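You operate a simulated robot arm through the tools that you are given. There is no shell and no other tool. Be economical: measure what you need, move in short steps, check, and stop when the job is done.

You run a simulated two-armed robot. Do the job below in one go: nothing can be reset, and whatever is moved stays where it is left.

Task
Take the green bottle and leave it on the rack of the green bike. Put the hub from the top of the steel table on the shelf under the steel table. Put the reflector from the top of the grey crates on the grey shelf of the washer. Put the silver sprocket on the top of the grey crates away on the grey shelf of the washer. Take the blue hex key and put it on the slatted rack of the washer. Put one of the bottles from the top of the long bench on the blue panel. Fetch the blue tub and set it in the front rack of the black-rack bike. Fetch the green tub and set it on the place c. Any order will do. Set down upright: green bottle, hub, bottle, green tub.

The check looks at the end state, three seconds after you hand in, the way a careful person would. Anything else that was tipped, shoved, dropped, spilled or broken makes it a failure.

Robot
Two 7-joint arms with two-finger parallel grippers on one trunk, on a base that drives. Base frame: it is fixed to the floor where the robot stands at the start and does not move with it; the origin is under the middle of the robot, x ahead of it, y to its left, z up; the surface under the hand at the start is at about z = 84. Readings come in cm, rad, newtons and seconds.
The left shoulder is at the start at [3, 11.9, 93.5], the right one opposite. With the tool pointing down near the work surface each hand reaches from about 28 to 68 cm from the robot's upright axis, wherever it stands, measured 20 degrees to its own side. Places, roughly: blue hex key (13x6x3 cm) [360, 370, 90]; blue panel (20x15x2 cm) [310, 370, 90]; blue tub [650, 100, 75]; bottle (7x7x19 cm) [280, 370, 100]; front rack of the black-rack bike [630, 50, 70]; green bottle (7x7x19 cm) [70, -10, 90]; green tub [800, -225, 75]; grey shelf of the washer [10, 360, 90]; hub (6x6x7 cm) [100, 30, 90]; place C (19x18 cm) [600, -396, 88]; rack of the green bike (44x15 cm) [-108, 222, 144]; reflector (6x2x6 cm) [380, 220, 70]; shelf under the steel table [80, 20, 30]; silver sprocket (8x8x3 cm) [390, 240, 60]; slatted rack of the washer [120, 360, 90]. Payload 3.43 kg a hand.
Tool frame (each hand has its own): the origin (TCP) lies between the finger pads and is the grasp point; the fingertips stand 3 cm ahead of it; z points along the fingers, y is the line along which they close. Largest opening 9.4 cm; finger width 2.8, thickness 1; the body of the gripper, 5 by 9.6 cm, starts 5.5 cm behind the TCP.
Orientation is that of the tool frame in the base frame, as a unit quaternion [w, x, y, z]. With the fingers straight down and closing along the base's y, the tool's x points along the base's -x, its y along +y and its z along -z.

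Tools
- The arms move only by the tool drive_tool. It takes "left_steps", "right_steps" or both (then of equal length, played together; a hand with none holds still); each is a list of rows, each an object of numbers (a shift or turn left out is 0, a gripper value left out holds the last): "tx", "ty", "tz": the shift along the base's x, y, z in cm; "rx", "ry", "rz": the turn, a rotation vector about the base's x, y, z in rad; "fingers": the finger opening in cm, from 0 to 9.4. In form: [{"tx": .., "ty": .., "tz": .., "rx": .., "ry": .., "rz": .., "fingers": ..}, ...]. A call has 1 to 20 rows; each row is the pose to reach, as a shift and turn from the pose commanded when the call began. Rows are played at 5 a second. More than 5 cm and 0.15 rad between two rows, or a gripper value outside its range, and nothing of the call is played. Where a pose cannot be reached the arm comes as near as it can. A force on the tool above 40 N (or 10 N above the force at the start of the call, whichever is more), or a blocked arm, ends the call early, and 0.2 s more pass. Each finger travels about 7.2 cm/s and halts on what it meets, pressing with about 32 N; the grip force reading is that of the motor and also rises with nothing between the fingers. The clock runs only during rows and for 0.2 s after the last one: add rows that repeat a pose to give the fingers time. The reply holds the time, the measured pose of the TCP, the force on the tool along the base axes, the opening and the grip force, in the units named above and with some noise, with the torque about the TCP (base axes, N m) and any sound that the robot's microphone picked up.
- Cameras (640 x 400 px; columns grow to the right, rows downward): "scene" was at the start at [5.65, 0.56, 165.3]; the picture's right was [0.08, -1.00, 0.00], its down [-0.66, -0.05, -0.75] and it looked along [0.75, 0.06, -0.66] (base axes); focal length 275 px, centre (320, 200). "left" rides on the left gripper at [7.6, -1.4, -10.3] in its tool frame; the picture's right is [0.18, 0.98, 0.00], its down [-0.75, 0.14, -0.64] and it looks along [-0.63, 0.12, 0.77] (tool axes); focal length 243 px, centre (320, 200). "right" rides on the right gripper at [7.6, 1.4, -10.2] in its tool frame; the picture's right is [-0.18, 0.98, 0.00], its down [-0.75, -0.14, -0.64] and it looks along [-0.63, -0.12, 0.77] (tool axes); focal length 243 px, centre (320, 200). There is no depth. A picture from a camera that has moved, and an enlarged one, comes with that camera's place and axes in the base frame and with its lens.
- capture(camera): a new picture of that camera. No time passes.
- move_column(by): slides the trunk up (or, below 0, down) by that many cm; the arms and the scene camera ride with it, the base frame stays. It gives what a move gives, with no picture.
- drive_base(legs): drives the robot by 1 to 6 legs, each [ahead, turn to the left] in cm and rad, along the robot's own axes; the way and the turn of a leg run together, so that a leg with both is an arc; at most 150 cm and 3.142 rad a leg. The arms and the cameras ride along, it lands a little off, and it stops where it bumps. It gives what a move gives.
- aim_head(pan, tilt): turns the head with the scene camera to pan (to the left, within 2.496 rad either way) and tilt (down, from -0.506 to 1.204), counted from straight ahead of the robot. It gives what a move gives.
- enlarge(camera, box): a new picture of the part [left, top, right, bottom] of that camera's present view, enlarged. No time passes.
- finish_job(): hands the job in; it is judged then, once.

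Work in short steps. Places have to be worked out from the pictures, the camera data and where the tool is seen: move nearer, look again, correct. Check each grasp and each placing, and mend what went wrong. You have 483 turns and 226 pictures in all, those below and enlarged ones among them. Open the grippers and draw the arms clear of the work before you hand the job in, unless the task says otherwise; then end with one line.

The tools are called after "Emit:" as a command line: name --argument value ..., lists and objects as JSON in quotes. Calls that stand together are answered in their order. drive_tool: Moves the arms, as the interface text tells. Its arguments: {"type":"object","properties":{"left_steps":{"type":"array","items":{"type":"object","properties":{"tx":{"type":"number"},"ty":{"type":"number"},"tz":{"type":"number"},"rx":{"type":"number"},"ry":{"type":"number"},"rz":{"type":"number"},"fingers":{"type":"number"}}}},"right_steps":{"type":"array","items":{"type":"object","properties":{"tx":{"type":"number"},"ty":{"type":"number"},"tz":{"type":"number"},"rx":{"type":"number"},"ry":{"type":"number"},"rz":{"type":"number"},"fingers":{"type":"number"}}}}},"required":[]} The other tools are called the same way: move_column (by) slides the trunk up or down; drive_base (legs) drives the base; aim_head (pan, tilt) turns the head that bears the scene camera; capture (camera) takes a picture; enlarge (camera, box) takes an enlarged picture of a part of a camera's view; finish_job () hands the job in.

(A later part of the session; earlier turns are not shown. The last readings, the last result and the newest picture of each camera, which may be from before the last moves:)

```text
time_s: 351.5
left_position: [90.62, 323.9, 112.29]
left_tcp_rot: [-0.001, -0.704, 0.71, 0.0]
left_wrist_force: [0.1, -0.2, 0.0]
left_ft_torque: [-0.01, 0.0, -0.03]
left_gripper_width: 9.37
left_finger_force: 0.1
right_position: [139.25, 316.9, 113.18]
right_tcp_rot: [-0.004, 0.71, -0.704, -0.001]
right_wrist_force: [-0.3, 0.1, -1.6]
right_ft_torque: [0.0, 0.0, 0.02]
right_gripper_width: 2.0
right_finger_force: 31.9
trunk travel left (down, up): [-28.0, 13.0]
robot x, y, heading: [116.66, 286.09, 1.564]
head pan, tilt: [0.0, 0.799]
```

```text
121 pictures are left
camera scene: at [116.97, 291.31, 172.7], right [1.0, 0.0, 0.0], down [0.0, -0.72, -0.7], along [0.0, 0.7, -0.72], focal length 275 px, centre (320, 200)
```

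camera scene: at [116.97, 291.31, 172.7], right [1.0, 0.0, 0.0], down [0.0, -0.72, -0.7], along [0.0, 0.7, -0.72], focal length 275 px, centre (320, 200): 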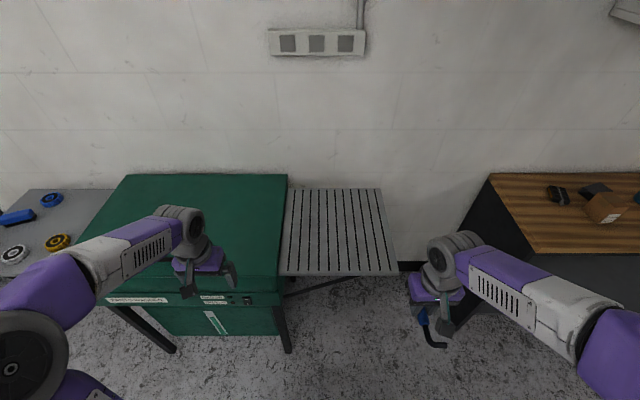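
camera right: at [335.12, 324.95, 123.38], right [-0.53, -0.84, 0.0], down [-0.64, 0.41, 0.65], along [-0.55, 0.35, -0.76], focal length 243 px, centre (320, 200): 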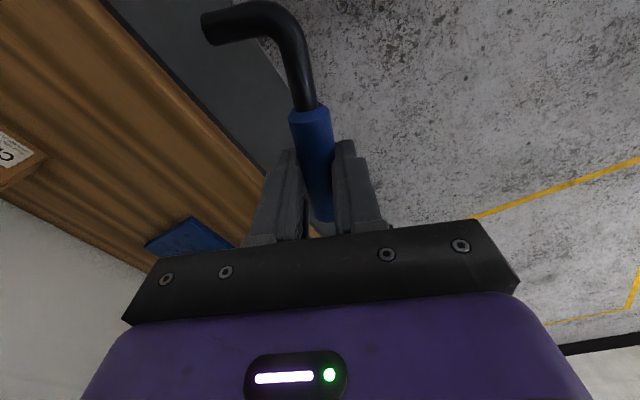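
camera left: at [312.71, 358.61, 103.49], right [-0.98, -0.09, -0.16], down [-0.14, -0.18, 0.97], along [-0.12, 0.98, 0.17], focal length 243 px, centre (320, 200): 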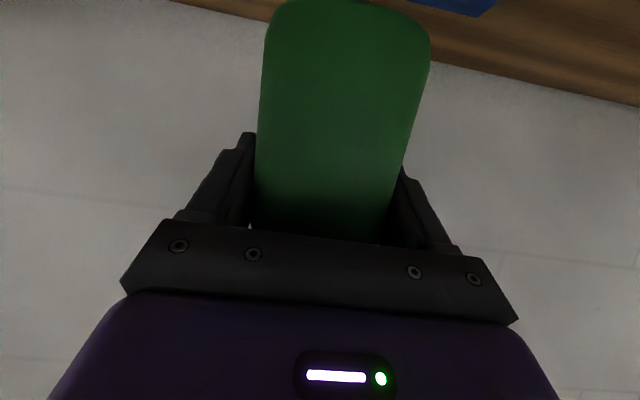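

The slatted rack spans x 104–143 and y 338–381, with slats along y. I'll drive 8 cm ahead and bring the key over (124, 350), turned to lie across the slats.

Emit:
drive_base --legs '[[8, 0]]'

Emit:
drive_tool --right_steps '[{"tx": -1.7, "ty": 2.7, "tz": 0, "rz": -0.134}, {"tx": -3.4, "ty": 5.4, "tz": 0, "rz": -0.268}, {"tx": -5.1, "ty": 8.1, "tz": 0, "rz": -0.403}, {"tx": -6.8, "ty": 10.8, "tz": 0, "rz": -0.537}, {"tx": -8.5, "ty": 13.5, "tz": -1, "rz": -0.671}, {"tx": -10.2, "ty": 16.2, "tz": -2, "rz": -0.805}, {"tx": -11.9, "ty": 19, "tz": -4, "rz": -0.94}, {"tx": -13.5, "ty": 22, "tz": -6, "rz": -1.074}, {"tx": -15, "ty": 25, "tz": -8, "rz": -1.208}]'

Emit:
capture --camera "scene"

Emit:
capture --camera "right"

```text
time_s: 352.5
left_position: [90.73, 332.11, 112.29]
left_tcp_rot: [0.0, -0.705, 0.71, 0.001]
left_wrist_force: [-0.2, -0.5, -0.2]
left_ft_torque: [-0.02, 0.0, 0.03]
left_gripper_width: 9.41
left_finger_force: 0.0
right_position: [139.37, 325.12, 113.21]
right_tcp_rot: [-0.003, 0.71, -0.704, -0.001]
right_wrist_force: [0.3, 0.1, -0.9]
right_ft_torque: [-0.02, 0.0, 0.0]
right_gripper_width: 1.97
right_finger_force: 32.3
trunk travel left (down, up): [-28.0, 13.0]
robot x, y, heading: [116.4, 294.58, 1.568]
head pan, tilt: [0.0, 0.799]
```

```text
time_s: 354.5
left_position: [90.61, 332.21, 112.22]
left_tcp_rot: [-0.001, -0.704, 0.71, 0.0]
left_wrist_force: [-1.2, -0.4, 0.4]
left_ft_torque: [-0.02, -0.01, -0.02]
left_gripper_width: 9.4
left_finger_force: 0.0
right_position: [124.03, 350.16, 105.02]
right_tcp_rot: [0.004, -0.181, 0.983, -0.001]
right_wrist_force: [0.3, 0.3, -0.1]
right_ft_torque: [-0.02, 0.02, 0.02]
right_gripper_width: 1.96
right_finger_force: 32.1
trunk travel left (down, up): [-28.0, 13.0]
robot x, y, heading: [116.94, 294.44, 1.571]
head pan, tilt: [0.0, 0.799]
```

```text
120 pictures are left
camera scene: at [116.91, 299.71, 172.69], right [1.0, 0.0, 0.0], down [0.0, -0.72, -0.7], along [0.0, 0.7, -0.72], focal length 275 px, centre (320, 200)
```

scene: 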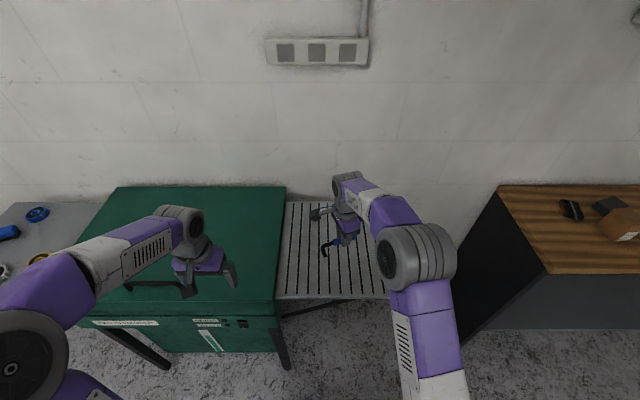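

```text
119 pictures are left
camera right: at [116.31, 348.81, 115.27], right [-0.18, 0.98, 0.0], down [0.75, 0.14, 0.65], along [0.64, 0.12, -0.76], focal length 243 px, centre (320, 200)
```

right: 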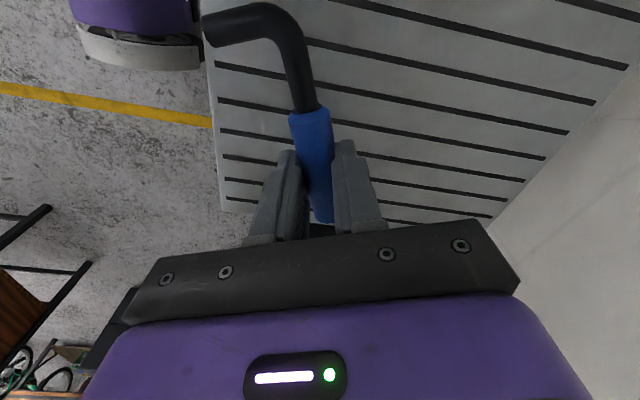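

Emit:
drive_tool --right_steps '[{"ty": 2, "tz": -3.5}, {"ty": 4, "tz": -7}, {"ty": 4, "tz": -10}, {"ty": 4, "tz": -11.5}, {"ty": 4, "tz": -12.2}, {"ty": 4, "tz": -12.9}, {"ty": 4, "tz": -13.6}, {"ty": 4, "tz": -14.3}, {"ty": 4, "tz": -15}]'

Emit:
capture --camera "right"

```text
time_s: 356.5
left_position: [90.64, 331.88, 112.34]
left_tcp_rot: [0.0, -0.705, 0.71, 0.001]
left_wrist_force: [0.3, -1.2, 0.4]
left_ft_torque: [-0.03, -0.02, 0.01]
left_gripper_width: 9.4
left_finger_force: 0.0
right_position: [124.33, 354.28, 91.45]
right_tcp_rot: [0.005, -0.184, 0.983, 0.005]
right_wrist_force: [2.5, -13.2, 21.5]
right_ft_torque: [-0.71, 0.12, 0.16]
right_gripper_width: 2.0
right_finger_force: 32.0
trunk travel left (down, up): [-28.0, 13.0]
robot x, y, heading: [116.65, 294.69, 1.563]
head pan, tilt: [0.0, 0.799]
stopped in row 9 (right hand): the force on the tool passed its limit at 48 N (the readings are from after the stop); the commanded pose is now the measured one
```

```text
118 pictures are left
camera right: at [116.49, 352.71, 101.7], right [-0.18, 0.98, 0.01], down [0.75, 0.13, 0.65], along [0.64, 0.13, -0.76], focal length 243 px, centre (320, 200)
```

right: 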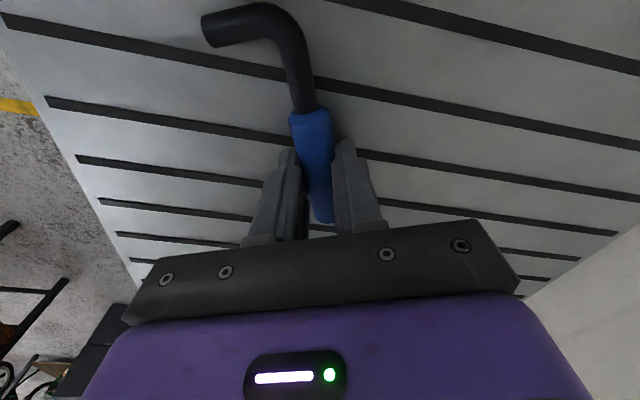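

It touches the rack. I'll ease, open, lift, and check.

Emit:
drive_tool --right_steps '[{"tz": 0.3}, {"tz": 0.3, "fingers": 4}, {"tz": 0.3, "fingers": 6}, {"tz": 0.3, "fingers": 6}, {"tz": 4}, {"tz": 8}, {"tz": 12}, {"tz": 16}, {"tz": 20}]'

Emit:
capture --camera "right"

```text
time_s: 358.5
left_position: [90.57, 332.1, 112.28]
left_tcp_rot: [0.0, -0.705, 0.71, 0.001]
left_wrist_force: [0.1, 0.3, -0.7]
left_ft_torque: [-0.01, 0.04, -0.01]
left_gripper_width: 9.41
left_finger_force: 0.0
right_position: [124.49, 354.52, 111.4]
right_tcp_rot: [0.005, -0.185, 0.983, 0.006]
right_wrist_force: [-1.1, -0.5, 0.3]
right_ft_torque: [0.0, 0.0, 0.03]
right_gripper_width: 6.0
right_finger_force: 0.1
trunk travel left (down, up): [-28.0, 13.0]
robot x, y, heading: [116.54, 294.92, 1.562]
head pan, tilt: [0.0, 0.799]
```

```text
117 pictures are left
camera right: at [116.73, 352.98, 121.61], right [-0.18, 0.98, 0.01], down [0.75, 0.13, 0.65], along [0.64, 0.13, -0.76], focal length 243 px, centre (320, 200)
```

right: 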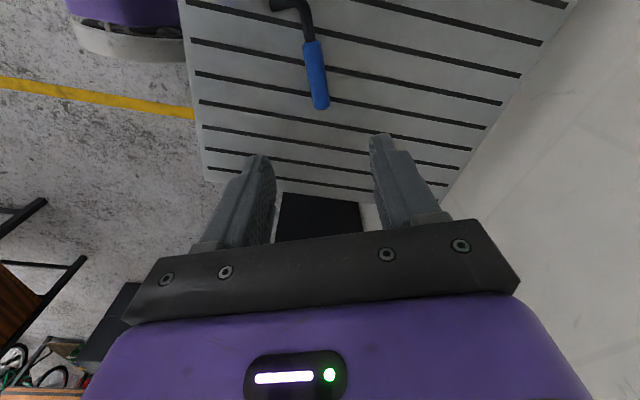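

The hex key rests on the slats. I'll bring the right arm back to neutral and drive east for the tubs.

Emit:
drive_tool --right_steps '[{"tx": 1.7, "ty": -3.2, "tz": 0.5, "rz": 0.134}, {"tx": 3.4, "ty": -6.4, "tz": 1, "rz": 0.268}, {"tx": 5.1, "ty": -9.6, "tz": 1, "rz": 0.403}, {"tx": 6.8, "ty": -12.8, "tz": 1, "rz": 0.537}, {"tx": 8.5, "ty": -16, "tz": 1, "rz": 0.671}, {"tx": 10.2, "ty": -19.3, "tz": 1, "rz": 0.805}, {"tx": 11.9, "ty": -22.5, "tz": 1, "rz": 0.94}, {"tx": 13.5, "ty": -25.8, "tz": 1, "rz": 1.074}, {"tx": 15, "ty": -29, "tz": 1, "rz": 1.208, "fingers": 9.4}]'

Emit:
drive_base --legs '[[-8, 0], [0, -1.56], [140, 0], [140, 0]]'

Emit:
aim_head --pan 0.0 --tilt 0.3

Emit:
capture --camera "scene"

```text
time_s: 360.5
left_position: [90.83, 331.98, 112.37]
left_tcp_rot: [0.0, -0.705, 0.709, 0.002]
left_wrist_force: [0.4, 0.1, 0.4]
left_ft_torque: [-0.05, -0.03, 0.01]
left_gripper_width: 9.42
left_finger_force: 0.0
right_position: [139.16, 325.69, 112.1]
right_tcp_rot: [-0.001, 0.71, -0.704, -0.007]
right_wrist_force: [0.0, 0.4, -0.2]
right_ft_torque: [0.02, 0.01, -0.02]
right_gripper_width: 9.39
right_finger_force: 0.1
trunk travel left (down, up): [-28.0, 13.0]
robot x, y, heading: [116.91, 294.59, 1.571]
head pan, tilt: [0.0, 0.799]
```

```text
time_s: 378.7
left_position: [434.76, 310.73, 112.41]
left_tcp_rot: [-0.001, -0.001, 1.0, 0.001]
left_wrist_force: [0.3, -0.9, 0.6]
left_ft_torque: [-0.01, 0.01, 0.0]
left_gripper_width: 9.38
left_finger_force: 0.0
right_position: [428.99, 262.3, 112.08]
right_tcp_rot: [0.005, -0.008, 1.0, 0.005]
right_wrist_force: [0.2, 0.0, 0.5]
right_ft_torque: [-0.02, 0.03, 0.01]
right_gripper_width: 9.4
right_finger_force: 0.0
trunk travel left (down, up): [-28.0, 13.0]
robot x, y, heading: [397.54, 284.56, 0.005]
head pan, tilt: [0.0, 0.799]
```

```text
time_s: 379.6
left_position: [434.8, 310.8, 112.44]
left_tcp_rot: [0.001, -0.001, 1.0, 0.001]
left_wrist_force: [0.5, 0.2, 0.3]
left_ft_torque: [-0.02, -0.01, 0.04]
left_gripper_width: 9.41
left_finger_force: 0.1
right_position: [428.79, 262.2, 112.14]
right_tcp_rot: [0.006, -0.008, 1.0, 0.004]
right_wrist_force: [-0.1, -0.4, -0.6]
right_ft_torque: [-0.02, -0.01, 0.02]
right_gripper_width: 9.38
right_finger_force: 0.0
trunk travel left (down, up): [-28.0, 13.0]
robot x, y, heading: [397.09, 284.64, 0.006]
head pan, tilt: [0.0, 0.3]
```

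```text
116 pictures are left
camera scene: at [404.16, 284.36, 177.13], right [0.01, -1.0, 0.0], down [-0.3, 0.0, -0.95], along [0.95, 0.01, -0.3], focal length 275 px, centre (320, 200)
```

scene: 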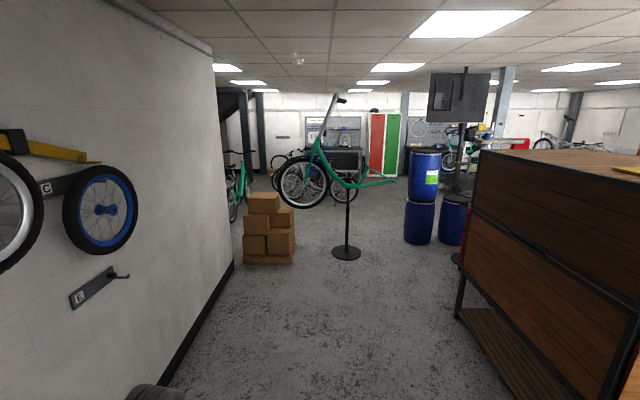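

The drawer unit blocks the view. I'll go on east to x ≈ 610 and look south behind it.

Emit:
drive_base --legs '[[110, 0], [105, 0]]'

Emit:
aim_head --pan -1.2 --tilt 0.35

Emit:
capture --camera "scene"

```text
time_s: 390.2
left_position: [649.34, 312.08, 112.39]
left_tcp_rot: [0.0, 0.002, 1.0, 0.001]
left_wrist_force: [-0.1, -0.4, 0.4]
left_ft_torque: [0.01, 0.02, 0.0]
left_gripper_width: 9.41
left_finger_force: 0.0
right_position: [643.1, 263.57, 112.27]
right_tcp_rot: [0.005, -0.005, 1.0, 0.003]
right_wrist_force: [-0.5, 0.5, 0.2]
right_ft_torque: [0.03, 0.0, 0.0]
right_gripper_width: 9.41
right_finger_force: 0.0
trunk travel left (down, up): [-28.0, 13.0]
robot x, y, heading: [611.6, 285.87, 0.003]
head pan, tilt: [0.0, 0.3]
```

```text
time_s: 391.6
left_position: [649.3, 312.18, 112.42]
left_tcp_rot: [0.0, 0.002, 1.0, 0.001]
left_wrist_force: [0.3, -0.4, -0.5]
left_ft_torque: [0.01, -0.01, 0.01]
left_gripper_width: 9.43
left_finger_force: 0.0
right_position: [643.24, 263.62, 112.17]
right_tcp_rot: [0.005, -0.005, 1.0, 0.004]
right_wrist_force: [0.5, -0.9, -0.4]
right_ft_torque: [0.0, 0.03, 0.02]
right_gripper_width: 9.41
right_finger_force: 0.1
trunk travel left (down, up): [-28.0, 13.0]
robot x, y, heading: [612.27, 286.24, 0.001]
head pan, tilt: [-1.201, 0.351]
```

```text
115 pictures are left
camera scene: at [612.59, 277.12, 176.67], right [-0.93, -0.36, 0.0], down [-0.12, 0.32, -0.94], along [0.34, -0.88, -0.34], focal length 275 px, centre (320, 200)
```

scene: 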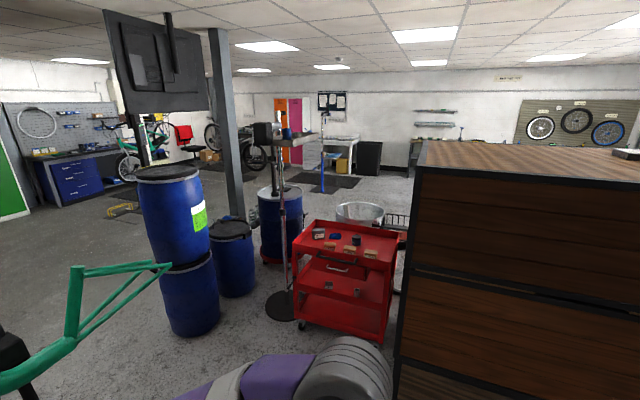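

Emit:
enlarge --camera "scene" --box '[260, 180, 420, 340]'

```text
2.50 times, centred on (340, 260) of scene
camera zoom: at [612.59, 277.12, 176.67], right [-0.93, -0.36, 0.0], down [-0.12, 0.32, -0.94], along [0.34, -0.88, -0.34], focal length 688 px, centre (270, 50)
```

zoom: 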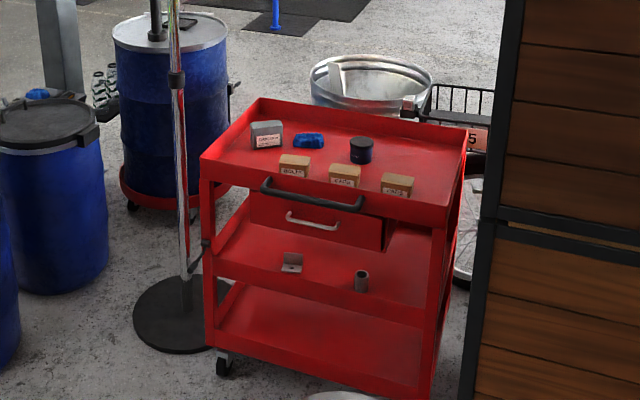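

On the red cart stands a dark-blue cylinder tub near (652, 102), and the black wire front rack is near (635, 50). I'll go to (660, 215), facing -y, for a closer look.

Emit:
drive_base --legs '[[0, -0.98], [85, 0], [0, -0.59]]'

Emit:
aim_head --pan 0.0 --tilt 0.5

Emit:
capture --camera "scene"

```text
time_s: 400.3
left_position: [685.3, 175.79, 112.38]
left_tcp_rot: [0.001, 0.713, 0.701, 0.001]
left_wrist_force: [0.3, 0.3, 0.1]
left_ft_torque: [-0.02, -0.03, -0.03]
left_gripper_width: 9.37
left_finger_force: 0.2
right_position: [636.83, 182.59, 112.1]
right_tcp_rot: [0.007, 0.708, 0.706, -0.001]
right_wrist_force: [-0.2, -0.5, -0.4]
right_ft_torque: [0.01, 0.03, 0.01]
right_gripper_width: 9.41
right_finger_force: 0.1
trunk travel left (down, up): [-28.0, 13.0]
robot x, y, heading: [659.55, 213.42, -1.584]
head pan, tilt: [-1.201, 0.351]
```

```text
time_s: 401.7
left_position: [685.37, 175.73, 112.39]
left_tcp_rot: [0.0, 0.713, 0.701, 0.0]
left_wrist_force: [-0.6, 0.1, 1.0]
left_ft_torque: [0.0, 0.03, 0.0]
left_gripper_width: 9.38
left_finger_force: 0.0
right_position: [636.95, 182.63, 112.08]
right_tcp_rot: [0.007, 0.708, 0.706, -0.001]
right_wrist_force: [0.2, 0.0, -0.2]
right_ft_torque: [0.01, -0.02, 0.01]
right_gripper_width: 9.39
right_finger_force: 0.1
trunk travel left (down, up): [-28.0, 13.0]
robot x, y, heading: [659.74, 213.41, -1.582]
head pan, tilt: [0.0, 0.499]
```

```text
113 pictures are left
camera scene: at [659.84, 207.35, 175.3], right [-1.0, 0.01, 0.0], down [0.01, 0.48, -0.88], along [-0.01, -0.88, -0.48], focal length 275 px, centre (320, 200)
```

scene: 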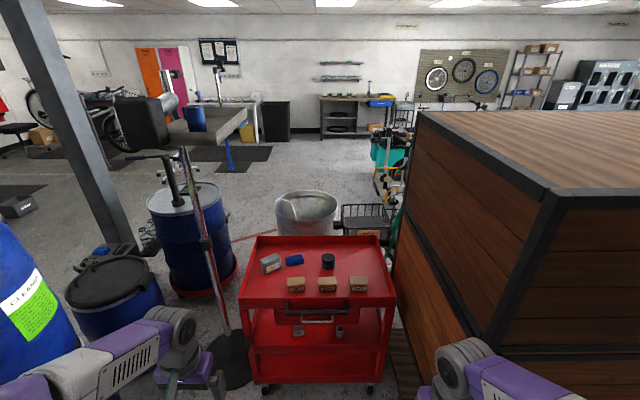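

Emit:
enlarge --camera "scene" --box '[230, 180, 430, 330]'

```text
2.67 times, centred on (330, 255) of scene
camera zoom: at [659.84, 207.35, 175.3], right [-1.0, 0.01, 0.0], down [0.01, 0.48, -0.88], along [-0.01, -0.88, -0.48], focal length 734 px, centre (293, 53)
```

zoom: 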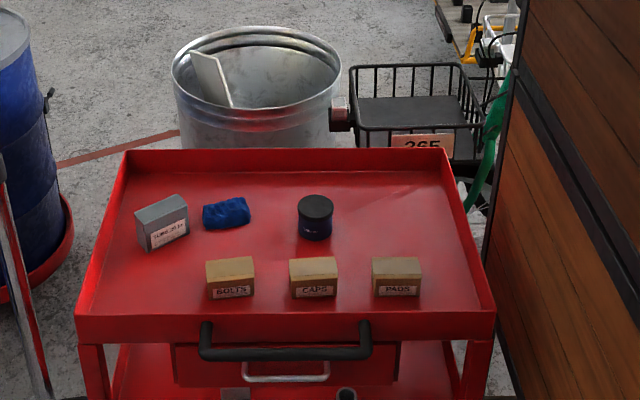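

The lid is at about z 80 and the tub near (654.4, 94). I'll extend the right arm ahead first, so its elbow stays away from the drawers, then drive in.

Emit:
drive_tool --right_steps '[{"tx": 2.2, "ty": -3.7, "tz": -0.9}, {"tx": 4.4, "ty": -7.4, "tz": -1.8}, {"tx": 6.6, "ty": -11.1, "tz": -2.6}, {"tx": 8.8, "ty": -14.8, "tz": -3.5}, {"tx": 11, "ty": -18.5, "tz": -4.4}, {"tx": 13.2, "ty": -22.2, "tz": -5.3}, {"tx": 15.4, "ty": -25.9, "tz": -6}, {"tx": 17.5, "ty": -29.6, "tz": -7}]'

Emit:
drive_base --legs '[[40, 0]]'

Emit:
capture --camera "scene"

Emit:
capture --camera "right"

```text
time_s: 403.5
left_position: [685.39, 175.72, 112.29]
left_tcp_rot: [0.0, 0.713, 0.701, 0.0]
left_wrist_force: [0.4, 0.6, -0.9]
left_ft_torque: [0.04, 0.0, -0.01]
left_gripper_width: 9.4
left_finger_force: 0.0
right_position: [654.66, 152.67, 104.72]
right_tcp_rot: [0.005, 0.707, 0.707, 0.0]
right_wrist_force: [0.4, 0.4, -0.1]
right_ft_torque: [0.04, 0.01, -0.02]
right_gripper_width: 9.42
right_finger_force: 0.1
trunk travel left (down, up): [-28.0, 13.0]
robot x, y, heading: [659.7, 212.99, -1.58]
head pan, tilt: [0.0, 0.499]
```

```text
time_s: 406.0
left_position: [684.4, 135.64, 112.38]
left_tcp_rot: [0.001, 0.714, 0.7, 0.001]
left_wrist_force: [-0.5, -0.6, -0.6]
left_ft_torque: [0.02, 0.01, 0.01]
left_gripper_width: 9.39
left_finger_force: 0.1
right_position: [653.62, 112.98, 104.83]
right_tcp_rot: [0.007, 0.71, 0.704, -0.001]
right_wrist_force: [0.2, 0.3, -0.1]
right_ft_torque: [0.0, -0.02, 0.02]
right_gripper_width: 9.39
right_finger_force: 0.0
trunk travel left (down, up): [-28.0, 13.0]
robot x, y, heading: [659.08, 173.51, -1.592]
head pan, tilt: [0.0, 0.499]
```

```text
111 pictures are left
camera scene: at [659.22, 167.33, 175.3], right [-1.0, 0.02, 0.0], down [0.01, 0.48, -0.88], along [-0.02, -0.88, -0.48], focal length 275 px, centre (320, 200)
```

scene: 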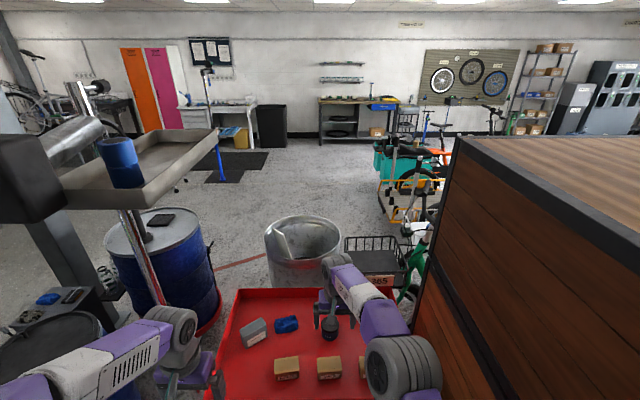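

```text
110 pictures are left
camera right: at [654.99, 120.62, 114.95], right [0.98, -0.19, 0.01], down [-0.15, -0.75, 0.65], along [-0.12, -0.64, -0.76], focal length 243 px, centre (320, 200)
```

right: 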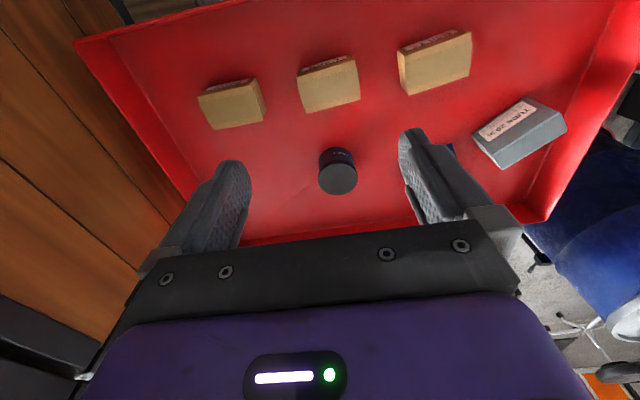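

The wrist view puts the tub at (653.8, 95.5). I'll drive 17 cm ahead.

Emit:
drive_base --legs '[[17, 0]]'

Emit:
capture --camera "right"

```text
time_s: 407.5
left_position: [684.47, 119.41, 112.44]
left_tcp_rot: [0.001, 0.712, 0.702, 0.0]
left_wrist_force: [0.5, -1.0, -0.8]
left_ft_torque: [0.04, 0.0, 0.0]
left_gripper_width: 9.42
left_finger_force: 0.0
right_position: [653.86, 96.4, 104.73]
right_tcp_rot: [0.006, 0.708, 0.707, -0.001]
right_wrist_force: [0.6, 0.3, 0.6]
right_ft_torque: [0.03, -0.02, 0.0]
right_gripper_width: 9.4
right_finger_force: 0.1
trunk travel left (down, up): [-28.0, 13.0]
robot x, y, heading: [658.56, 157.14, -1.585]
head pan, tilt: [0.0, 0.499]
```

```text
109 pictures are left
camera right: at [655.08, 104.2, 114.94], right [0.98, -0.19, 0.01], down [-0.15, -0.75, 0.65], along [-0.11, -0.64, -0.76], focal length 243 px, centre (320, 200)
```

right: 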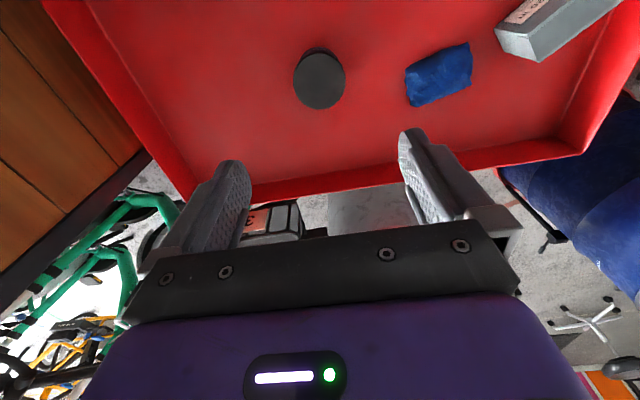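

Emit:
drive_tool --right_steps '[{"ty": -0.9, "tz": -4.5}, {"ty": -0.9, "tz": -9}, {"ty": -0.9, "tz": -13.5}, {"ty": -0.9, "tz": -18}]'

Emit:
capture --camera "right"

```text
time_s: 408.5
left_position: [684.44, 119.51, 112.35]
left_tcp_rot: [0.001, 0.712, 0.702, 0.001]
left_wrist_force: [0.7, 0.4, 0.4]
left_ft_torque: [0.03, 0.0, 0.03]
left_gripper_width: 9.41
left_finger_force: 0.0
right_position: [653.82, 95.51, 86.55]
right_tcp_rot: [0.006, 0.708, 0.706, 0.0]
right_wrist_force: [0.7, -0.7, 0.2]
right_ft_torque: [0.01, 0.01, 0.0]
right_gripper_width: 9.38
right_finger_force: 0.1
trunk travel left (down, up): [-28.0, 13.0]
robot x, y, heading: [658.56, 157.21, -1.583]
head pan, tilt: [0.0, 0.499]
```

```text
108 pictures are left
camera right: at [655.12, 103.18, 96.81], right [0.98, -0.19, 0.01], down [-0.15, -0.75, 0.65], along [-0.11, -0.64, -0.76], focal length 243 px, centre (320, 200)
```

right: 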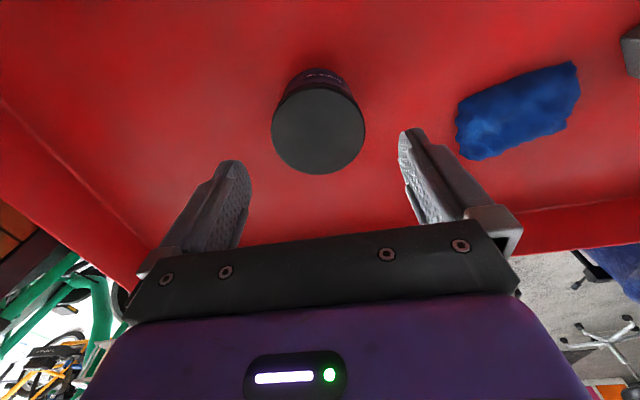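

The lid centre is at (653.7, 95.3), z 79.1. I'll descend to about TCP 77 and close.

Emit:
drive_tool --right_steps '[{"ty": -0.2, "tz": -4}, {"ty": -0.2, "tz": -7}, {"ty": -0.2, "tz": -8.5}, {"ty": -0.2, "tz": -9.3}, {"ty": -0.2, "tz": -9.3, "fingers": 6}, {"ty": -0.2, "tz": -9.3, "fingers": 6}, {"ty": -0.2, "tz": -9.3, "fingers": 6}]'

Emit:
capture --camera "right"

```text
time_s: 410.1
left_position: [684.55, 119.46, 112.31]
left_tcp_rot: [0.001, 0.713, 0.702, 0.001]
left_wrist_force: [-0.4, 0.8, 1.1]
left_ft_torque: [0.01, 0.03, -0.01]
left_gripper_width: 9.38
left_finger_force: 0.1
right_position: [653.72, 95.71, 77.57]
right_tcp_rot: [0.006, 0.708, 0.706, 0.0]
right_wrist_force: [0.7, -0.2, 0.2]
right_ft_torque: [0.03, -0.01, 0.01]
right_gripper_width: 7.45
right_finger_force: 31.6
trunk travel left (down, up): [-28.0, 13.0]
robot x, y, heading: [658.72, 157.29, -1.585]
head pan, tilt: [0.0, 0.499]
```

```text
107 pictures are left
camera right: at [654.97, 103.43, 87.83], right [0.98, -0.19, 0.01], down [-0.15, -0.75, 0.65], along [-0.11, -0.64, -0.76], focal length 243 px, centre (320, 200)
```

right: 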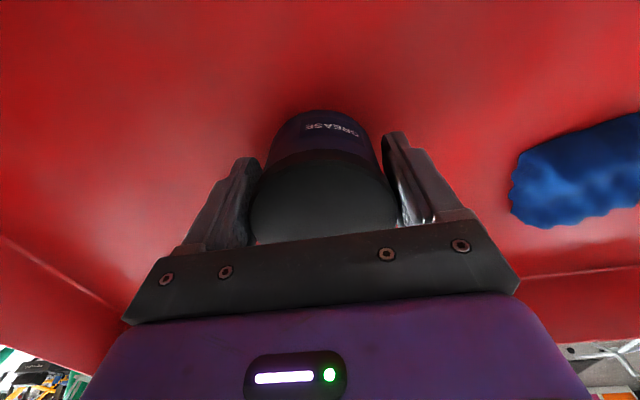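

The GREASE tub is gripped (7.45 cm). I'll lift it, back out, and return the arm.

Emit:
drive_tool --right_steps '[{"tz": 3}, {"tz": 7}, {"tz": 11}, {"tz": 15}, {"tz": 19}, {"tz": 23}, {"tz": 27}]'

Emit:
drive_base --legs '[[-58, 0]]'

Emit:
drive_tool --right_steps '[{"tx": -2.2, "ty": 3.7, "tz": 0.9}, {"tx": -4.4, "ty": 7.4, "tz": 1.8}, {"tx": -6.6, "ty": 11.1, "tz": 2.6}, {"tx": -8.8, "ty": 14.8, "tz": 3.5}, {"tx": -11, "ty": 18.5, "tz": 4.4}, {"tx": -13.2, "ty": 22.2, "tz": 5.3}, {"tx": -15.4, "ty": 25.9, "tz": 6}, {"tx": -17.5, "ty": 29.6, "tz": 7}]'

Emit:
move_column --by 13

Emit:
aim_head --pan 0.0 --tilt 0.25

Emit:
capture --camera "scene"

```text
time_s: 411.7
left_position: [684.56, 119.54, 112.32]
left_tcp_rot: [0.002, 0.713, 0.701, 0.0]
left_wrist_force: [0.2, -0.1, -0.7]
left_ft_torque: [-0.03, 0.0, 0.02]
left_gripper_width: 9.4
left_finger_force: 0.0
right_position: [653.86, 95.73, 104.25]
right_tcp_rot: [0.006, 0.707, 0.707, 0.0]
right_wrist_force: [0.9, 0.3, -2.1]
right_ft_torque: [0.03, 0.02, 0.01]
right_gripper_width: 7.44
right_finger_force: 31.7
trunk travel left (down, up): [-28.0, 13.0]
robot x, y, heading: [658.63, 157.05, -1.589]
head pan, tilt: [0.0, 0.499]
```

```text
time_s: 415.0
left_position: [685.11, 177.44, 112.4]
left_tcp_rot: [0.001, 0.715, 0.699, 0.0]
left_wrist_force: [-0.1, 0.1, 0.2]
left_ft_torque: [0.0, 0.04, -0.02]
left_gripper_width: 9.38
left_finger_force: 0.1
right_position: [654.16, 153.78, 104.46]
right_tcp_rot: [0.006, 0.71, 0.704, 0.0]
right_wrist_force: [0.4, 0.3, -2.3]
right_ft_torque: [0.01, -0.01, -0.02]
right_gripper_width: 7.45
right_finger_force: 32.0
trunk travel left (down, up): [-28.0, 13.0]
robot x, y, heading: [659.88, 215.21, -1.585]
head pan, tilt: [0.0, 0.499]
```

```text
time_s: 416.8
left_position: [684.99, 177.51, 112.52]
left_tcp_rot: [0.002, 0.715, 0.699, 0.0]
left_wrist_force: [0.0, 0.3, 0.5]
left_ft_torque: [-0.05, -0.01, 0.02]
left_gripper_width: 9.39
left_finger_force: 0.0
right_position: [636.39, 183.35, 111.22]
right_tcp_rot: [0.007, 0.71, 0.704, -0.001]
right_wrist_force: [-0.1, 0.6, -1.8]
right_ft_torque: [0.0, -0.01, 0.01]
right_gripper_width: 7.47
right_finger_force: 31.8
trunk travel left (down, up): [-28.0, 13.0]
robot x, y, heading: [659.63, 215.53, -1.583]
head pan, tilt: [0.0, 0.499]
```

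```text
time_s: 418.3
left_position: [685.22, 177.36, 125.31]
left_tcp_rot: [0.001, 0.715, 0.699, 0.0]
left_wrist_force: [-0.2, -0.3, -0.4]
left_ft_torque: [0.0, 0.03, 0.03]
left_gripper_width: 9.43
left_finger_force: 0.1
right_position: [636.34, 183.21, 124.24]
right_tcp_rot: [0.007, 0.71, 0.704, -0.001]
right_wrist_force: [-0.2, -0.2, -2.1]
right_ft_torque: [0.01, 0.01, 0.0]
right_gripper_width: 7.47
right_finger_force: 31.9
trunk travel left (down, up): [-41.0, 0.0]
robot x, y, heading: [659.78, 215.17, -1.59]
head pan, tilt: [0.0, 0.499]
```

```text
time_s: 419.1
left_position: [685.21, 177.29, 125.42]
left_tcp_rot: [0.0, 0.715, 0.699, 0.0]
left_wrist_force: [-0.9, 0.7, 0.3]
left_ft_torque: [0.02, 0.0, 0.0]
left_gripper_width: 9.42
left_finger_force: 0.1
right_position: [636.48, 183.21, 124.21]
right_tcp_rot: [0.007, 0.71, 0.704, -0.001]
right_wrist_force: [-0.2, 1.0, -1.6]
right_ft_torque: [0.0, 0.02, -0.01]
right_gripper_width: 7.44
right_finger_force: 31.9
trunk travel left (down, up): [-41.0, 0.0]
robot x, y, heading: [659.62, 215.13, -1.59]
head pan, tilt: [0.0, 0.25]
```

```text
106 pictures are left
camera scene: at [659.82, 208.76, 190.6], right [-1.0, 0.02, 0.0], down [0.0, 0.25, -0.97], along [-0.02, -0.97, -0.25], focal length 275 px, centre (320, 200)
```

scene: 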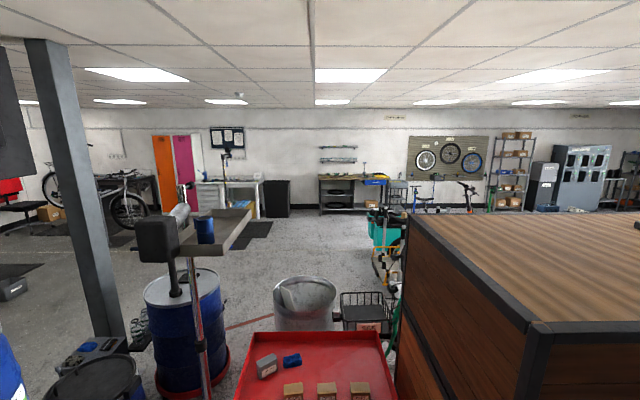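

South of the cart is open floor, but I can't get past the barrels here. I'll go back west around the drawers and look at the gap south of the grey crates.

Emit:
drive_base --legs '[[-65, 0], [0, -1.55], [110, 0], [100, 0]]'

```text
time_s: 436.6
left_position: [412.44, 254.38, 125.39]
left_tcp_rot: [0.002, 1.0, 0.001, 0.001]
left_wrist_force: [-0.2, -0.3, 0.0]
left_ft_torque: [-0.01, 0.01, 0.01]
left_gripper_width: 9.4
left_finger_force: 0.0
right_position: [417.24, 303.17, 124.25]
right_tcp_rot: [0.004, 1.0, 0.007, -0.005]
right_wrist_force: [0.8, -0.1, -2.8]
right_ft_torque: [0.01, -0.02, -0.04]
right_gripper_width: 7.43
right_finger_force: 32.3
trunk travel left (down, up): [-41.0, 0.0]
robot x, y, heading: [449.72, 280.67, -3.137]
head pan, tilt: [0.0, 0.25]
```

Emit:
drive_base --legs '[[0, 1.39]]'

Emit:
aim_head --pan 0.0 --tilt 0.5

Emit:
capture --camera "scene"

```text
time_s: 440.3
left_position: [466.79, 238.41, 125.34]
left_tcp_rot: [0.0, 0.783, 0.622, 0.001]
left_wrist_force: [0.2, -0.4, 0.1]
left_ft_torque: [-0.04, 0.02, -0.01]
left_gripper_width: 9.4
left_finger_force: 0.1
right_position: [420.45, 254.16, 124.23]
right_tcp_rot: [0.007, 0.78, 0.626, -0.002]
right_wrist_force: [0.0, -0.4, -2.6]
right_ft_torque: [0.0, 0.01, 0.03]
right_gripper_width: 7.44
right_finger_force: 32.2
trunk travel left (down, up): [-41.0, 0.0]
robot x, y, heading: [449.64, 280.43, -1.799]
head pan, tilt: [0.0, 0.25]
```

```text
time_s: 441.1
left_position: [466.73, 238.38, 125.27]
left_tcp_rot: [0.001, 0.783, 0.622, 0.001]
left_wrist_force: [0.0, -0.5, 0.2]
left_ft_torque: [0.0, 0.03, 0.01]
left_gripper_width: 9.4
left_finger_force: 0.2
right_position: [420.41, 254.2, 124.17]
right_tcp_rot: [0.007, 0.78, 0.626, -0.002]
right_wrist_force: [0.4, 0.6, -1.7]
right_ft_torque: [0.04, -0.02, 0.02]
right_gripper_width: 7.44
right_finger_force: 31.7
trunk travel left (down, up): [-41.0, 0.0]
robot x, y, heading: [449.94, 280.9, -1.795]
head pan, tilt: [0.0, 0.499]
```

```text
105 pictures are left
camera scene: at [448.6, 274.65, 188.3], right [-0.97, 0.22, 0.0], down [0.11, 0.47, -0.88], along [-0.2, -0.86, -0.48], focal length 275 px, centre (320, 200)
```

scene: 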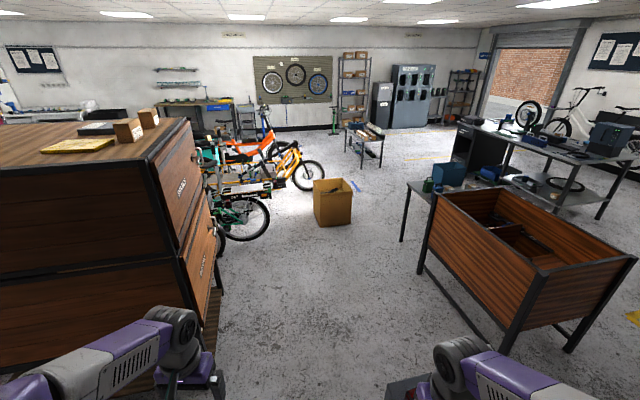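

East of the box the gap is only about 60 cm. I'd rather take the wide way: west along y ≈ 281, then south along x ≈ 190.

Emit:
drive_base --legs '[[0, -1.34], [130, 0], [128, 0], [0, 1.57]]'

Emit:
drive_base --legs '[[140, 0]]'

Emit:
aim_head --pan 0.3 --tilt 0.35

Emit:
capture --camera "scene"

```text
time_s: 446.8
left_position: [386.04, 251.18, 125.15]
left_tcp_rot: [0.001, 1.0, 0.029, 0.001]
left_wrist_force: [-0.8, 0.2, 0.1]
left_ft_torque: [0.0, -0.08, 0.0]
left_gripper_width: 9.41
left_finger_force: 0.0
right_position: [388.05, 300.17, 123.97]
right_tcp_rot: [0.005, 0.999, 0.034, -0.002]
right_wrist_force: [-0.3, -0.9, -2.5]
right_ft_torque: [0.03, -0.1, -0.01]
right_gripper_width: 7.42
right_finger_force: 31.7
trunk travel left (down, up): [-41.0, 0.0]
robot x, y, heading: [422.19, 279.35, -3.079]
head pan, tilt: [0.0, 0.499]
stopped in leg 2: the robot was blocked; the commanded pose is now the measured one
```

```text
time_s: 447.6
left_position: [386.86, 251.31, 125.48]
left_tcp_rot: [0.002, 1.0, 0.029, -0.001]
left_wrist_force: [0.2, 0.3, 0.2]
left_ft_torque: [0.03, 0.04, 0.02]
left_gripper_width: 9.4
left_finger_force: 0.1
right_position: [388.82, 300.25, 124.27]
right_tcp_rot: [0.004, 0.999, 0.036, -0.006]
right_wrist_force: [0.3, 0.3, -2.2]
right_ft_torque: [-0.01, -0.01, -0.01]
right_gripper_width: 7.4
right_finger_force: 32.0
trunk travel left (down, up): [-41.0, 0.0]
robot x, y, heading: [422.29, 279.68, -3.077]
head pan, tilt: [0.0, 0.499]
stopped in leg 1: the robot was blocked; the commanded pose is now the measured one
```

```text
time_s: 448.4
left_position: [386.52, 251.17, 125.52]
left_tcp_rot: [0.0, 1.0, 0.03, -0.002]
left_wrist_force: [0.3, 0.4, 0.9]
left_ft_torque: [-0.04, 0.03, 0.0]
left_gripper_width: 9.42
left_finger_force: 0.1
right_position: [388.64, 300.17, 124.08]
right_tcp_rot: [0.004, 0.999, 0.036, -0.005]
right_wrist_force: [0.5, 0.6, -3.0]
right_ft_torque: [0.0, -0.05, -0.01]
right_gripper_width: 7.43
right_finger_force: 32.3
trunk travel left (down, up): [-41.0, 0.0]
robot x, y, heading: [422.12, 279.66, -3.079]
head pan, tilt: [0.3, 0.351]
```

```text
104 pictures are left
camera scene: at [416.9, 276.5, 189.66], right [-0.35, 0.94, 0.0], down [0.32, 0.12, -0.94], along [-0.88, -0.33, -0.34], focal length 275 px, centre (320, 200)
```

scene: 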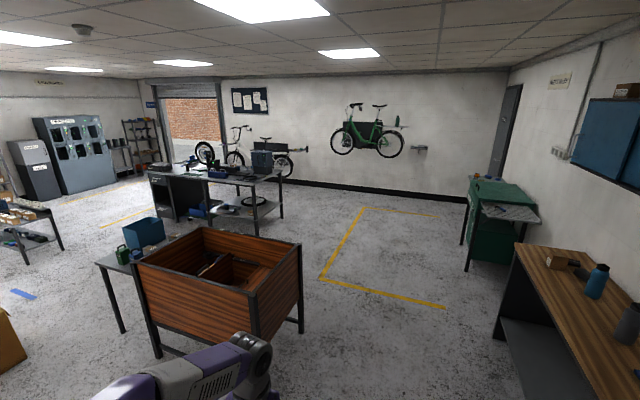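

The base bumped the grey crates, because I was too close in y. I'll check whether anything moved.

Emit:
aim_head --pan 0.6 --tilt 1.0

Emit:
capture --camera "scene"

```text
time_s: 449.4
left_position: [386.51, 251.2, 125.28]
left_tcp_rot: [0.0, 1.0, 0.03, -0.001]
left_wrist_force: [0.6, -0.5, 0.3]
left_ft_torque: [0.0, 0.03, 0.01]
left_gripper_width: 9.4
left_finger_force: 0.0
right_position: [388.61, 300.23, 124.31]
right_tcp_rot: [0.005, 0.999, 0.036, -0.006]
right_wrist_force: [0.4, -0.1, -2.5]
right_ft_torque: [0.0, -0.03, 0.0]
right_gripper_width: 7.42
right_finger_force: 32.0
trunk travel left (down, up): [-41.0, 0.0]
robot x, y, heading: [422.32, 279.37, -3.078]
head pan, tilt: [0.6, 1.0]
```

```text
103 pictures are left
camera scene: at [420.16, 275.51, 184.19], right [-0.61, 0.79, 0.0], down [0.66, 0.52, -0.54], along [-0.43, -0.33, -0.84], focal length 275 px, centre (320, 200)
```

scene: 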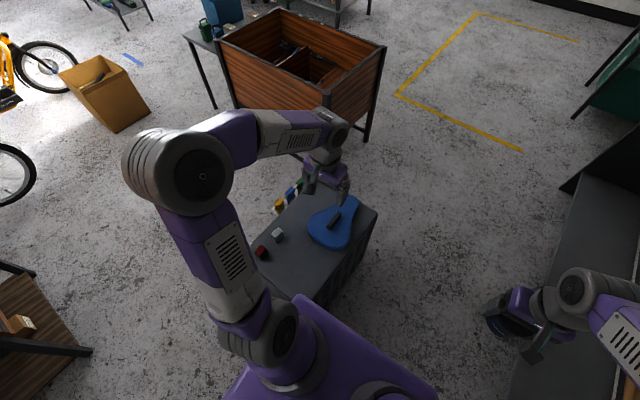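

The crates are unmoved (corner still at 345, 254.6) and the lights still stand. I'll back off, pass further north at y ≈ 302, and go on west.

Emit:
drive_base --legs '[[-30, 0], [0, -0.4], [62, 0], [0, 0.34]]'

```text
time_s: 456.9
left_position: [355.37, 276.75, 125.39]
left_tcp_rot: [0.0, 1.0, -0.004, -0.001]
left_wrist_force: [-0.2, 0.2, 0.7]
left_ft_torque: [0.02, 0.0, 0.02]
left_gripper_width: 9.41
left_finger_force: 0.0
right_position: [360.63, 325.42, 124.06]
right_tcp_rot: [0.004, 1.0, 0.001, -0.006]
right_wrist_force: [0.1, 0.4, -2.2]
right_ft_torque: [0.0, 0.0, 0.04]
right_gripper_width: 7.41
right_finger_force: 31.8
trunk travel left (down, up): [-41.0, 0.0]
robot x, y, heading: [392.86, 302.59, 3.136]
head pan, tilt: [0.6, 1.0]
```

Emit:
drive_base --legs '[[0, 0.1], [140, 0], [65, 0], [0, 1.46]]'

```text
time_s: 471.1
left_position: [215.55, 242.96, 125.43]
left_tcp_rot: [0.001, 0.711, 0.703, 0.0]
left_wrist_force: [-0.8, -0.3, -0.4]
left_ft_torque: [-0.01, -0.03, -0.02]
left_gripper_width: 9.41
left_finger_force: 0.1
right_position: [166.69, 248.38, 124.29]
right_tcp_rot: [0.007, 0.706, 0.708, -0.001]
right_wrist_force: [0.2, 0.1, -2.5]
right_ft_torque: [0.02, 0.0, 0.02]
right_gripper_width: 7.4
right_finger_force: 32.4
trunk travel left (down, up): [-41.0, 0.0]
robot x, y, heading: [189.89, 280.46, -1.576]
head pan, tilt: [0.6, 1.0]
```

Now I'll go south along x ≈ 188, between the steel table and the wooden crate.

Emit:
drive_base --legs '[[150, 0], [140, 0]]'

Emit:
aim_head --pan 0.6 --tilt 0.35

Emit:
capture --camera "scene"

```text
time_s: 485.1
left_position: [213.62, -44.52, 125.34]
left_tcp_rot: [0.002, 0.713, 0.701, 0.0]
left_wrist_force: [-0.4, 0.1, 0.8]
left_ft_torque: [0.01, -0.03, 0.01]
left_gripper_width: 9.38
left_finger_force: 0.0
right_position: [164.88, -38.81, 124.23]
right_tcp_rot: [0.007, 0.709, 0.705, -0.001]
right_wrist_force: [0.6, -0.2, -2.8]
right_ft_torque: [0.01, 0.05, 0.0]
right_gripper_width: 7.36
right_finger_force: 32.2
trunk travel left (down, up): [-41.0, 0.0]
robot x, y, heading: [188.16, -6.5, -1.585]
head pan, tilt: [0.6, 1.0]
```

```text
time_s: 486.1
left_position: [213.64, -44.54, 125.46]
left_tcp_rot: [0.002, 0.713, 0.701, 0.0]
left_wrist_force: [0.3, -0.4, -0.2]
left_ft_torque: [0.02, -0.02, -0.04]
left_gripper_width: 9.41
left_finger_force: 0.2
right_position: [164.97, -38.77, 124.27]
right_tcp_rot: [0.008, 0.709, 0.705, -0.001]
right_wrist_force: [0.0, 0.3, -2.4]
right_ft_torque: [0.01, 0.0, 0.01]
right_gripper_width: 7.39
right_finger_force: 32.4
trunk travel left (down, up): [-41.0, 0.0]
robot x, y, heading: [188.15, -6.76, -1.588]
head pan, tilt: [0.6, 0.351]
```

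```text
102 pictures are left
camera scene: at [193.41, -11.6, 189.66], right [-0.83, -0.55, 0.0], down [-0.19, 0.29, -0.94], along [0.52, -0.78, -0.34], focal length 275 px, centre (320, 200)
```

scene: 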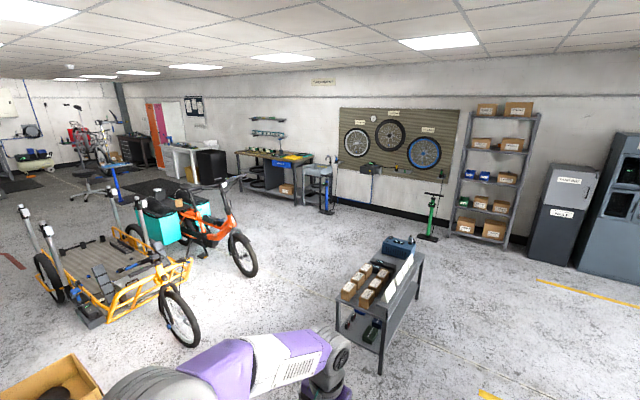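

The passage between the trolley (near 240–290, -160..-230) and the bikes is about 120 cm wide. I'll drive to (340, -150) and then south.

Emit:
drive_base --legs '[[0, 0.833], [110, 0], [99, 0], [0, -0.7]]'

Emit:
aim_head --pan 0.3 --tilt 0.4

Emit:
capture --camera "scene"

```text
time_s: 500.4
left_position: [363.33, -189.71, 125.4]
left_tcp_rot: [0.002, 0.684, 0.73, 0.001]
left_wrist_force: [0.6, 0.0, 0.5]
left_ft_torque: [0.02, 0.01, -0.02]
left_gripper_width: 9.38
left_finger_force: 0.0
right_position: [314.27, -187.93, 124.24]
right_tcp_rot: [0.008, 0.679, 0.734, -0.001]
right_wrist_force: [0.1, 0.4, -1.7]
right_ft_torque: [0.02, 0.01, -0.03]
right_gripper_width: 7.34
right_finger_force: 32.1
trunk travel left (down, up): [-41.0, 0.0]
robot x, y, heading: [334.65, -153.8, -1.498]
head pan, tilt: [0.6, 0.351]
```

```text
time_s: 501.2
left_position: [363.44, -189.58, 125.45]
left_tcp_rot: [0.001, 0.684, 0.73, 0.0]
left_wrist_force: [0.1, -0.1, -0.6]
left_ft_torque: [0.02, 0.0, 0.0]
left_gripper_width: 9.4
left_finger_force: 0.1
right_position: [314.38, -187.85, 124.14]
right_tcp_rot: [0.008, 0.679, 0.734, -0.001]
right_wrist_force: [-0.4, -0.2, -2.7]
right_ft_torque: [0.01, 0.0, -0.03]
right_gripper_width: 7.36
right_finger_force: 32.0
trunk travel left (down, up): [-41.0, 0.0]
robot x, y, heading: [334.33, -153.92, -1.5]
head pan, tilt: [0.3, 0.4]
```

```text
101 pictures are left
camera scene: at [338.09, -159.77, 189.21], right [-0.93, -0.36, 0.0], down [-0.14, 0.36, -0.92], along [0.33, -0.86, -0.39], focal length 275 px, centre (320, 200)
```

scene: 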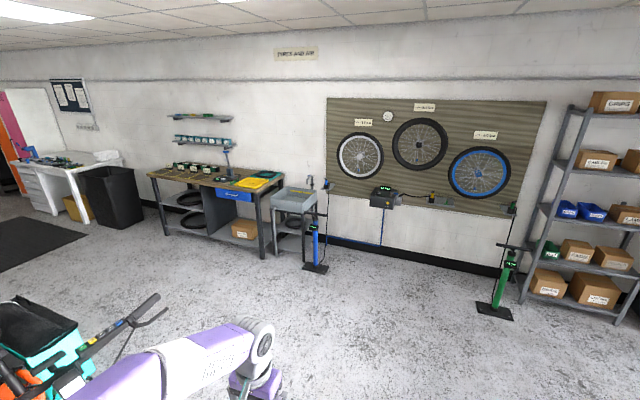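

Handlebars of the orange bike are near (436, -220). I'll go south to y ≈ -292, then east.

Emit:
drive_base --legs '[[0, -0.05], [138, 0], [0, 1.55]]'

Emit:
aim_head --pan 0.0 --tilt 0.35

Emit:
capture --camera "scene"

```text
time_s: 512.2
left_position: [374.89, -265.51, 125.45]
left_tcp_rot: [0.001, 0.006, 1.0, 0.0]
left_wrist_force: [0.0, 0.4, 0.0]
left_ft_torque: [0.01, -0.03, 0.02]
left_gripper_width: 9.38
left_finger_force: 0.1
right_position: [369.36, -314.26, 124.24]
right_tcp_rot: [0.007, 0.0, 1.0, 0.004]
right_wrist_force: [0.2, 0.6, -2.6]
right_ft_torque: [0.0, 0.0, 0.0]
right_gripper_width: 7.33
right_finger_force: 31.6
trunk travel left (down, up): [-41.0, 0.0]
robot x, y, heading: [337.02, -291.3, -0.011]
head pan, tilt: [0.3, 0.4]
```

```text
time_s: 513.0
left_position: [374.91, -265.52, 125.49]
left_tcp_rot: [0.001, 0.006, 1.0, 0.001]
left_wrist_force: [0.0, -0.4, -0.1]
left_ft_torque: [0.04, -0.02, 0.0]
left_gripper_width: 9.4
left_finger_force: 0.1
right_position: [369.41, -314.25, 124.23]
right_tcp_rot: [0.006, 0.0, 1.0, 0.005]
right_wrist_force: [0.6, 0.1, -1.7]
right_ft_torque: [0.0, -0.01, 0.01]
right_gripper_width: 7.35
right_finger_force: 32.9
trunk travel left (down, up): [-41.0, 0.0]
robot x, y, heading: [337.3, -291.5, -0.007]
head pan, tilt: [0.0, 0.351]
```

```text
100 pictures are left
camera scene: at [343.79, -291.53, 189.66], right [-0.01, -1.0, 0.0], down [-0.34, 0.0, -0.94], along [0.94, -0.01, -0.34], focal length 275 px, centre (320, 200)
```

scene: 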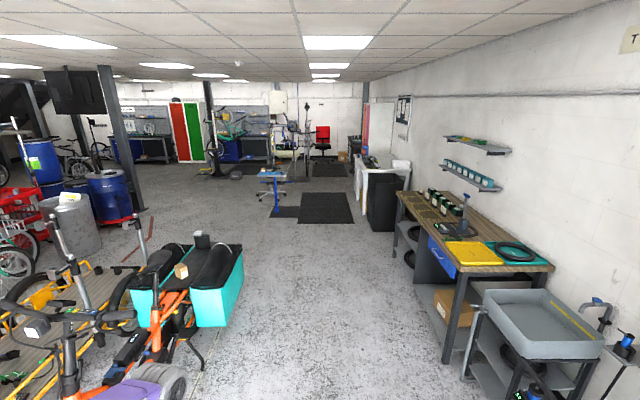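

The way east is clear. I'll drive to x ≈ 618, then turn north toward the black-rack bike.

Emit:
drive_base --legs '[[140, 0], [141, 0], [0, 1.58]]'

Emit:
capture --camera "scene"

```text
time_s: 530.3
left_position: [588.67, -257.85, 125.34]
left_tcp_rot: [0.0, 0.712, -0.703, -0.001]
left_wrist_force: [0.6, 0.0, 0.2]
left_ft_torque: [0.02, 0.0, 0.0]
left_gripper_width: 9.41
left_finger_force: 0.0
right_position: [637.59, -262.39, 124.21]
right_tcp_rot: [-0.002, 0.716, -0.698, -0.008]
right_wrist_force: [0.5, -0.3, -2.7]
right_ft_torque: [0.01, 0.02, 0.01]
right_gripper_width: 7.31
right_finger_force: 32.0
trunk travel left (down, up): [-41.0, 0.0]
robot x, y, heading: [615.18, -294.89, 1.583]
head pan, tilt: [0.0, 0.351]
```

```text
99 pictures are left
camera scene: at [615.65, -288.77, 189.67], right [1.0, 0.01, 0.0], down [0.01, -0.34, -0.94], along [-0.01, 0.94, -0.34], focal length 275 px, centre (320, 200)
```

scene: 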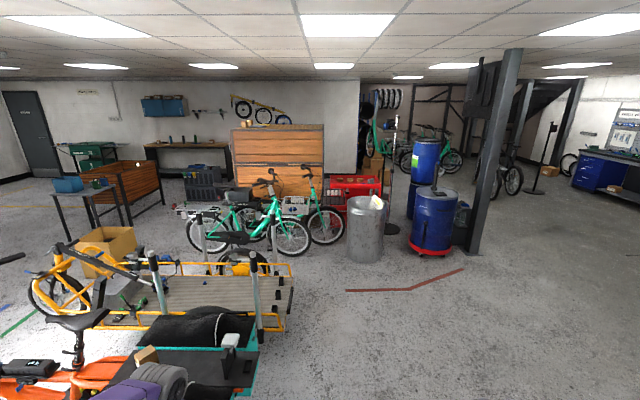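

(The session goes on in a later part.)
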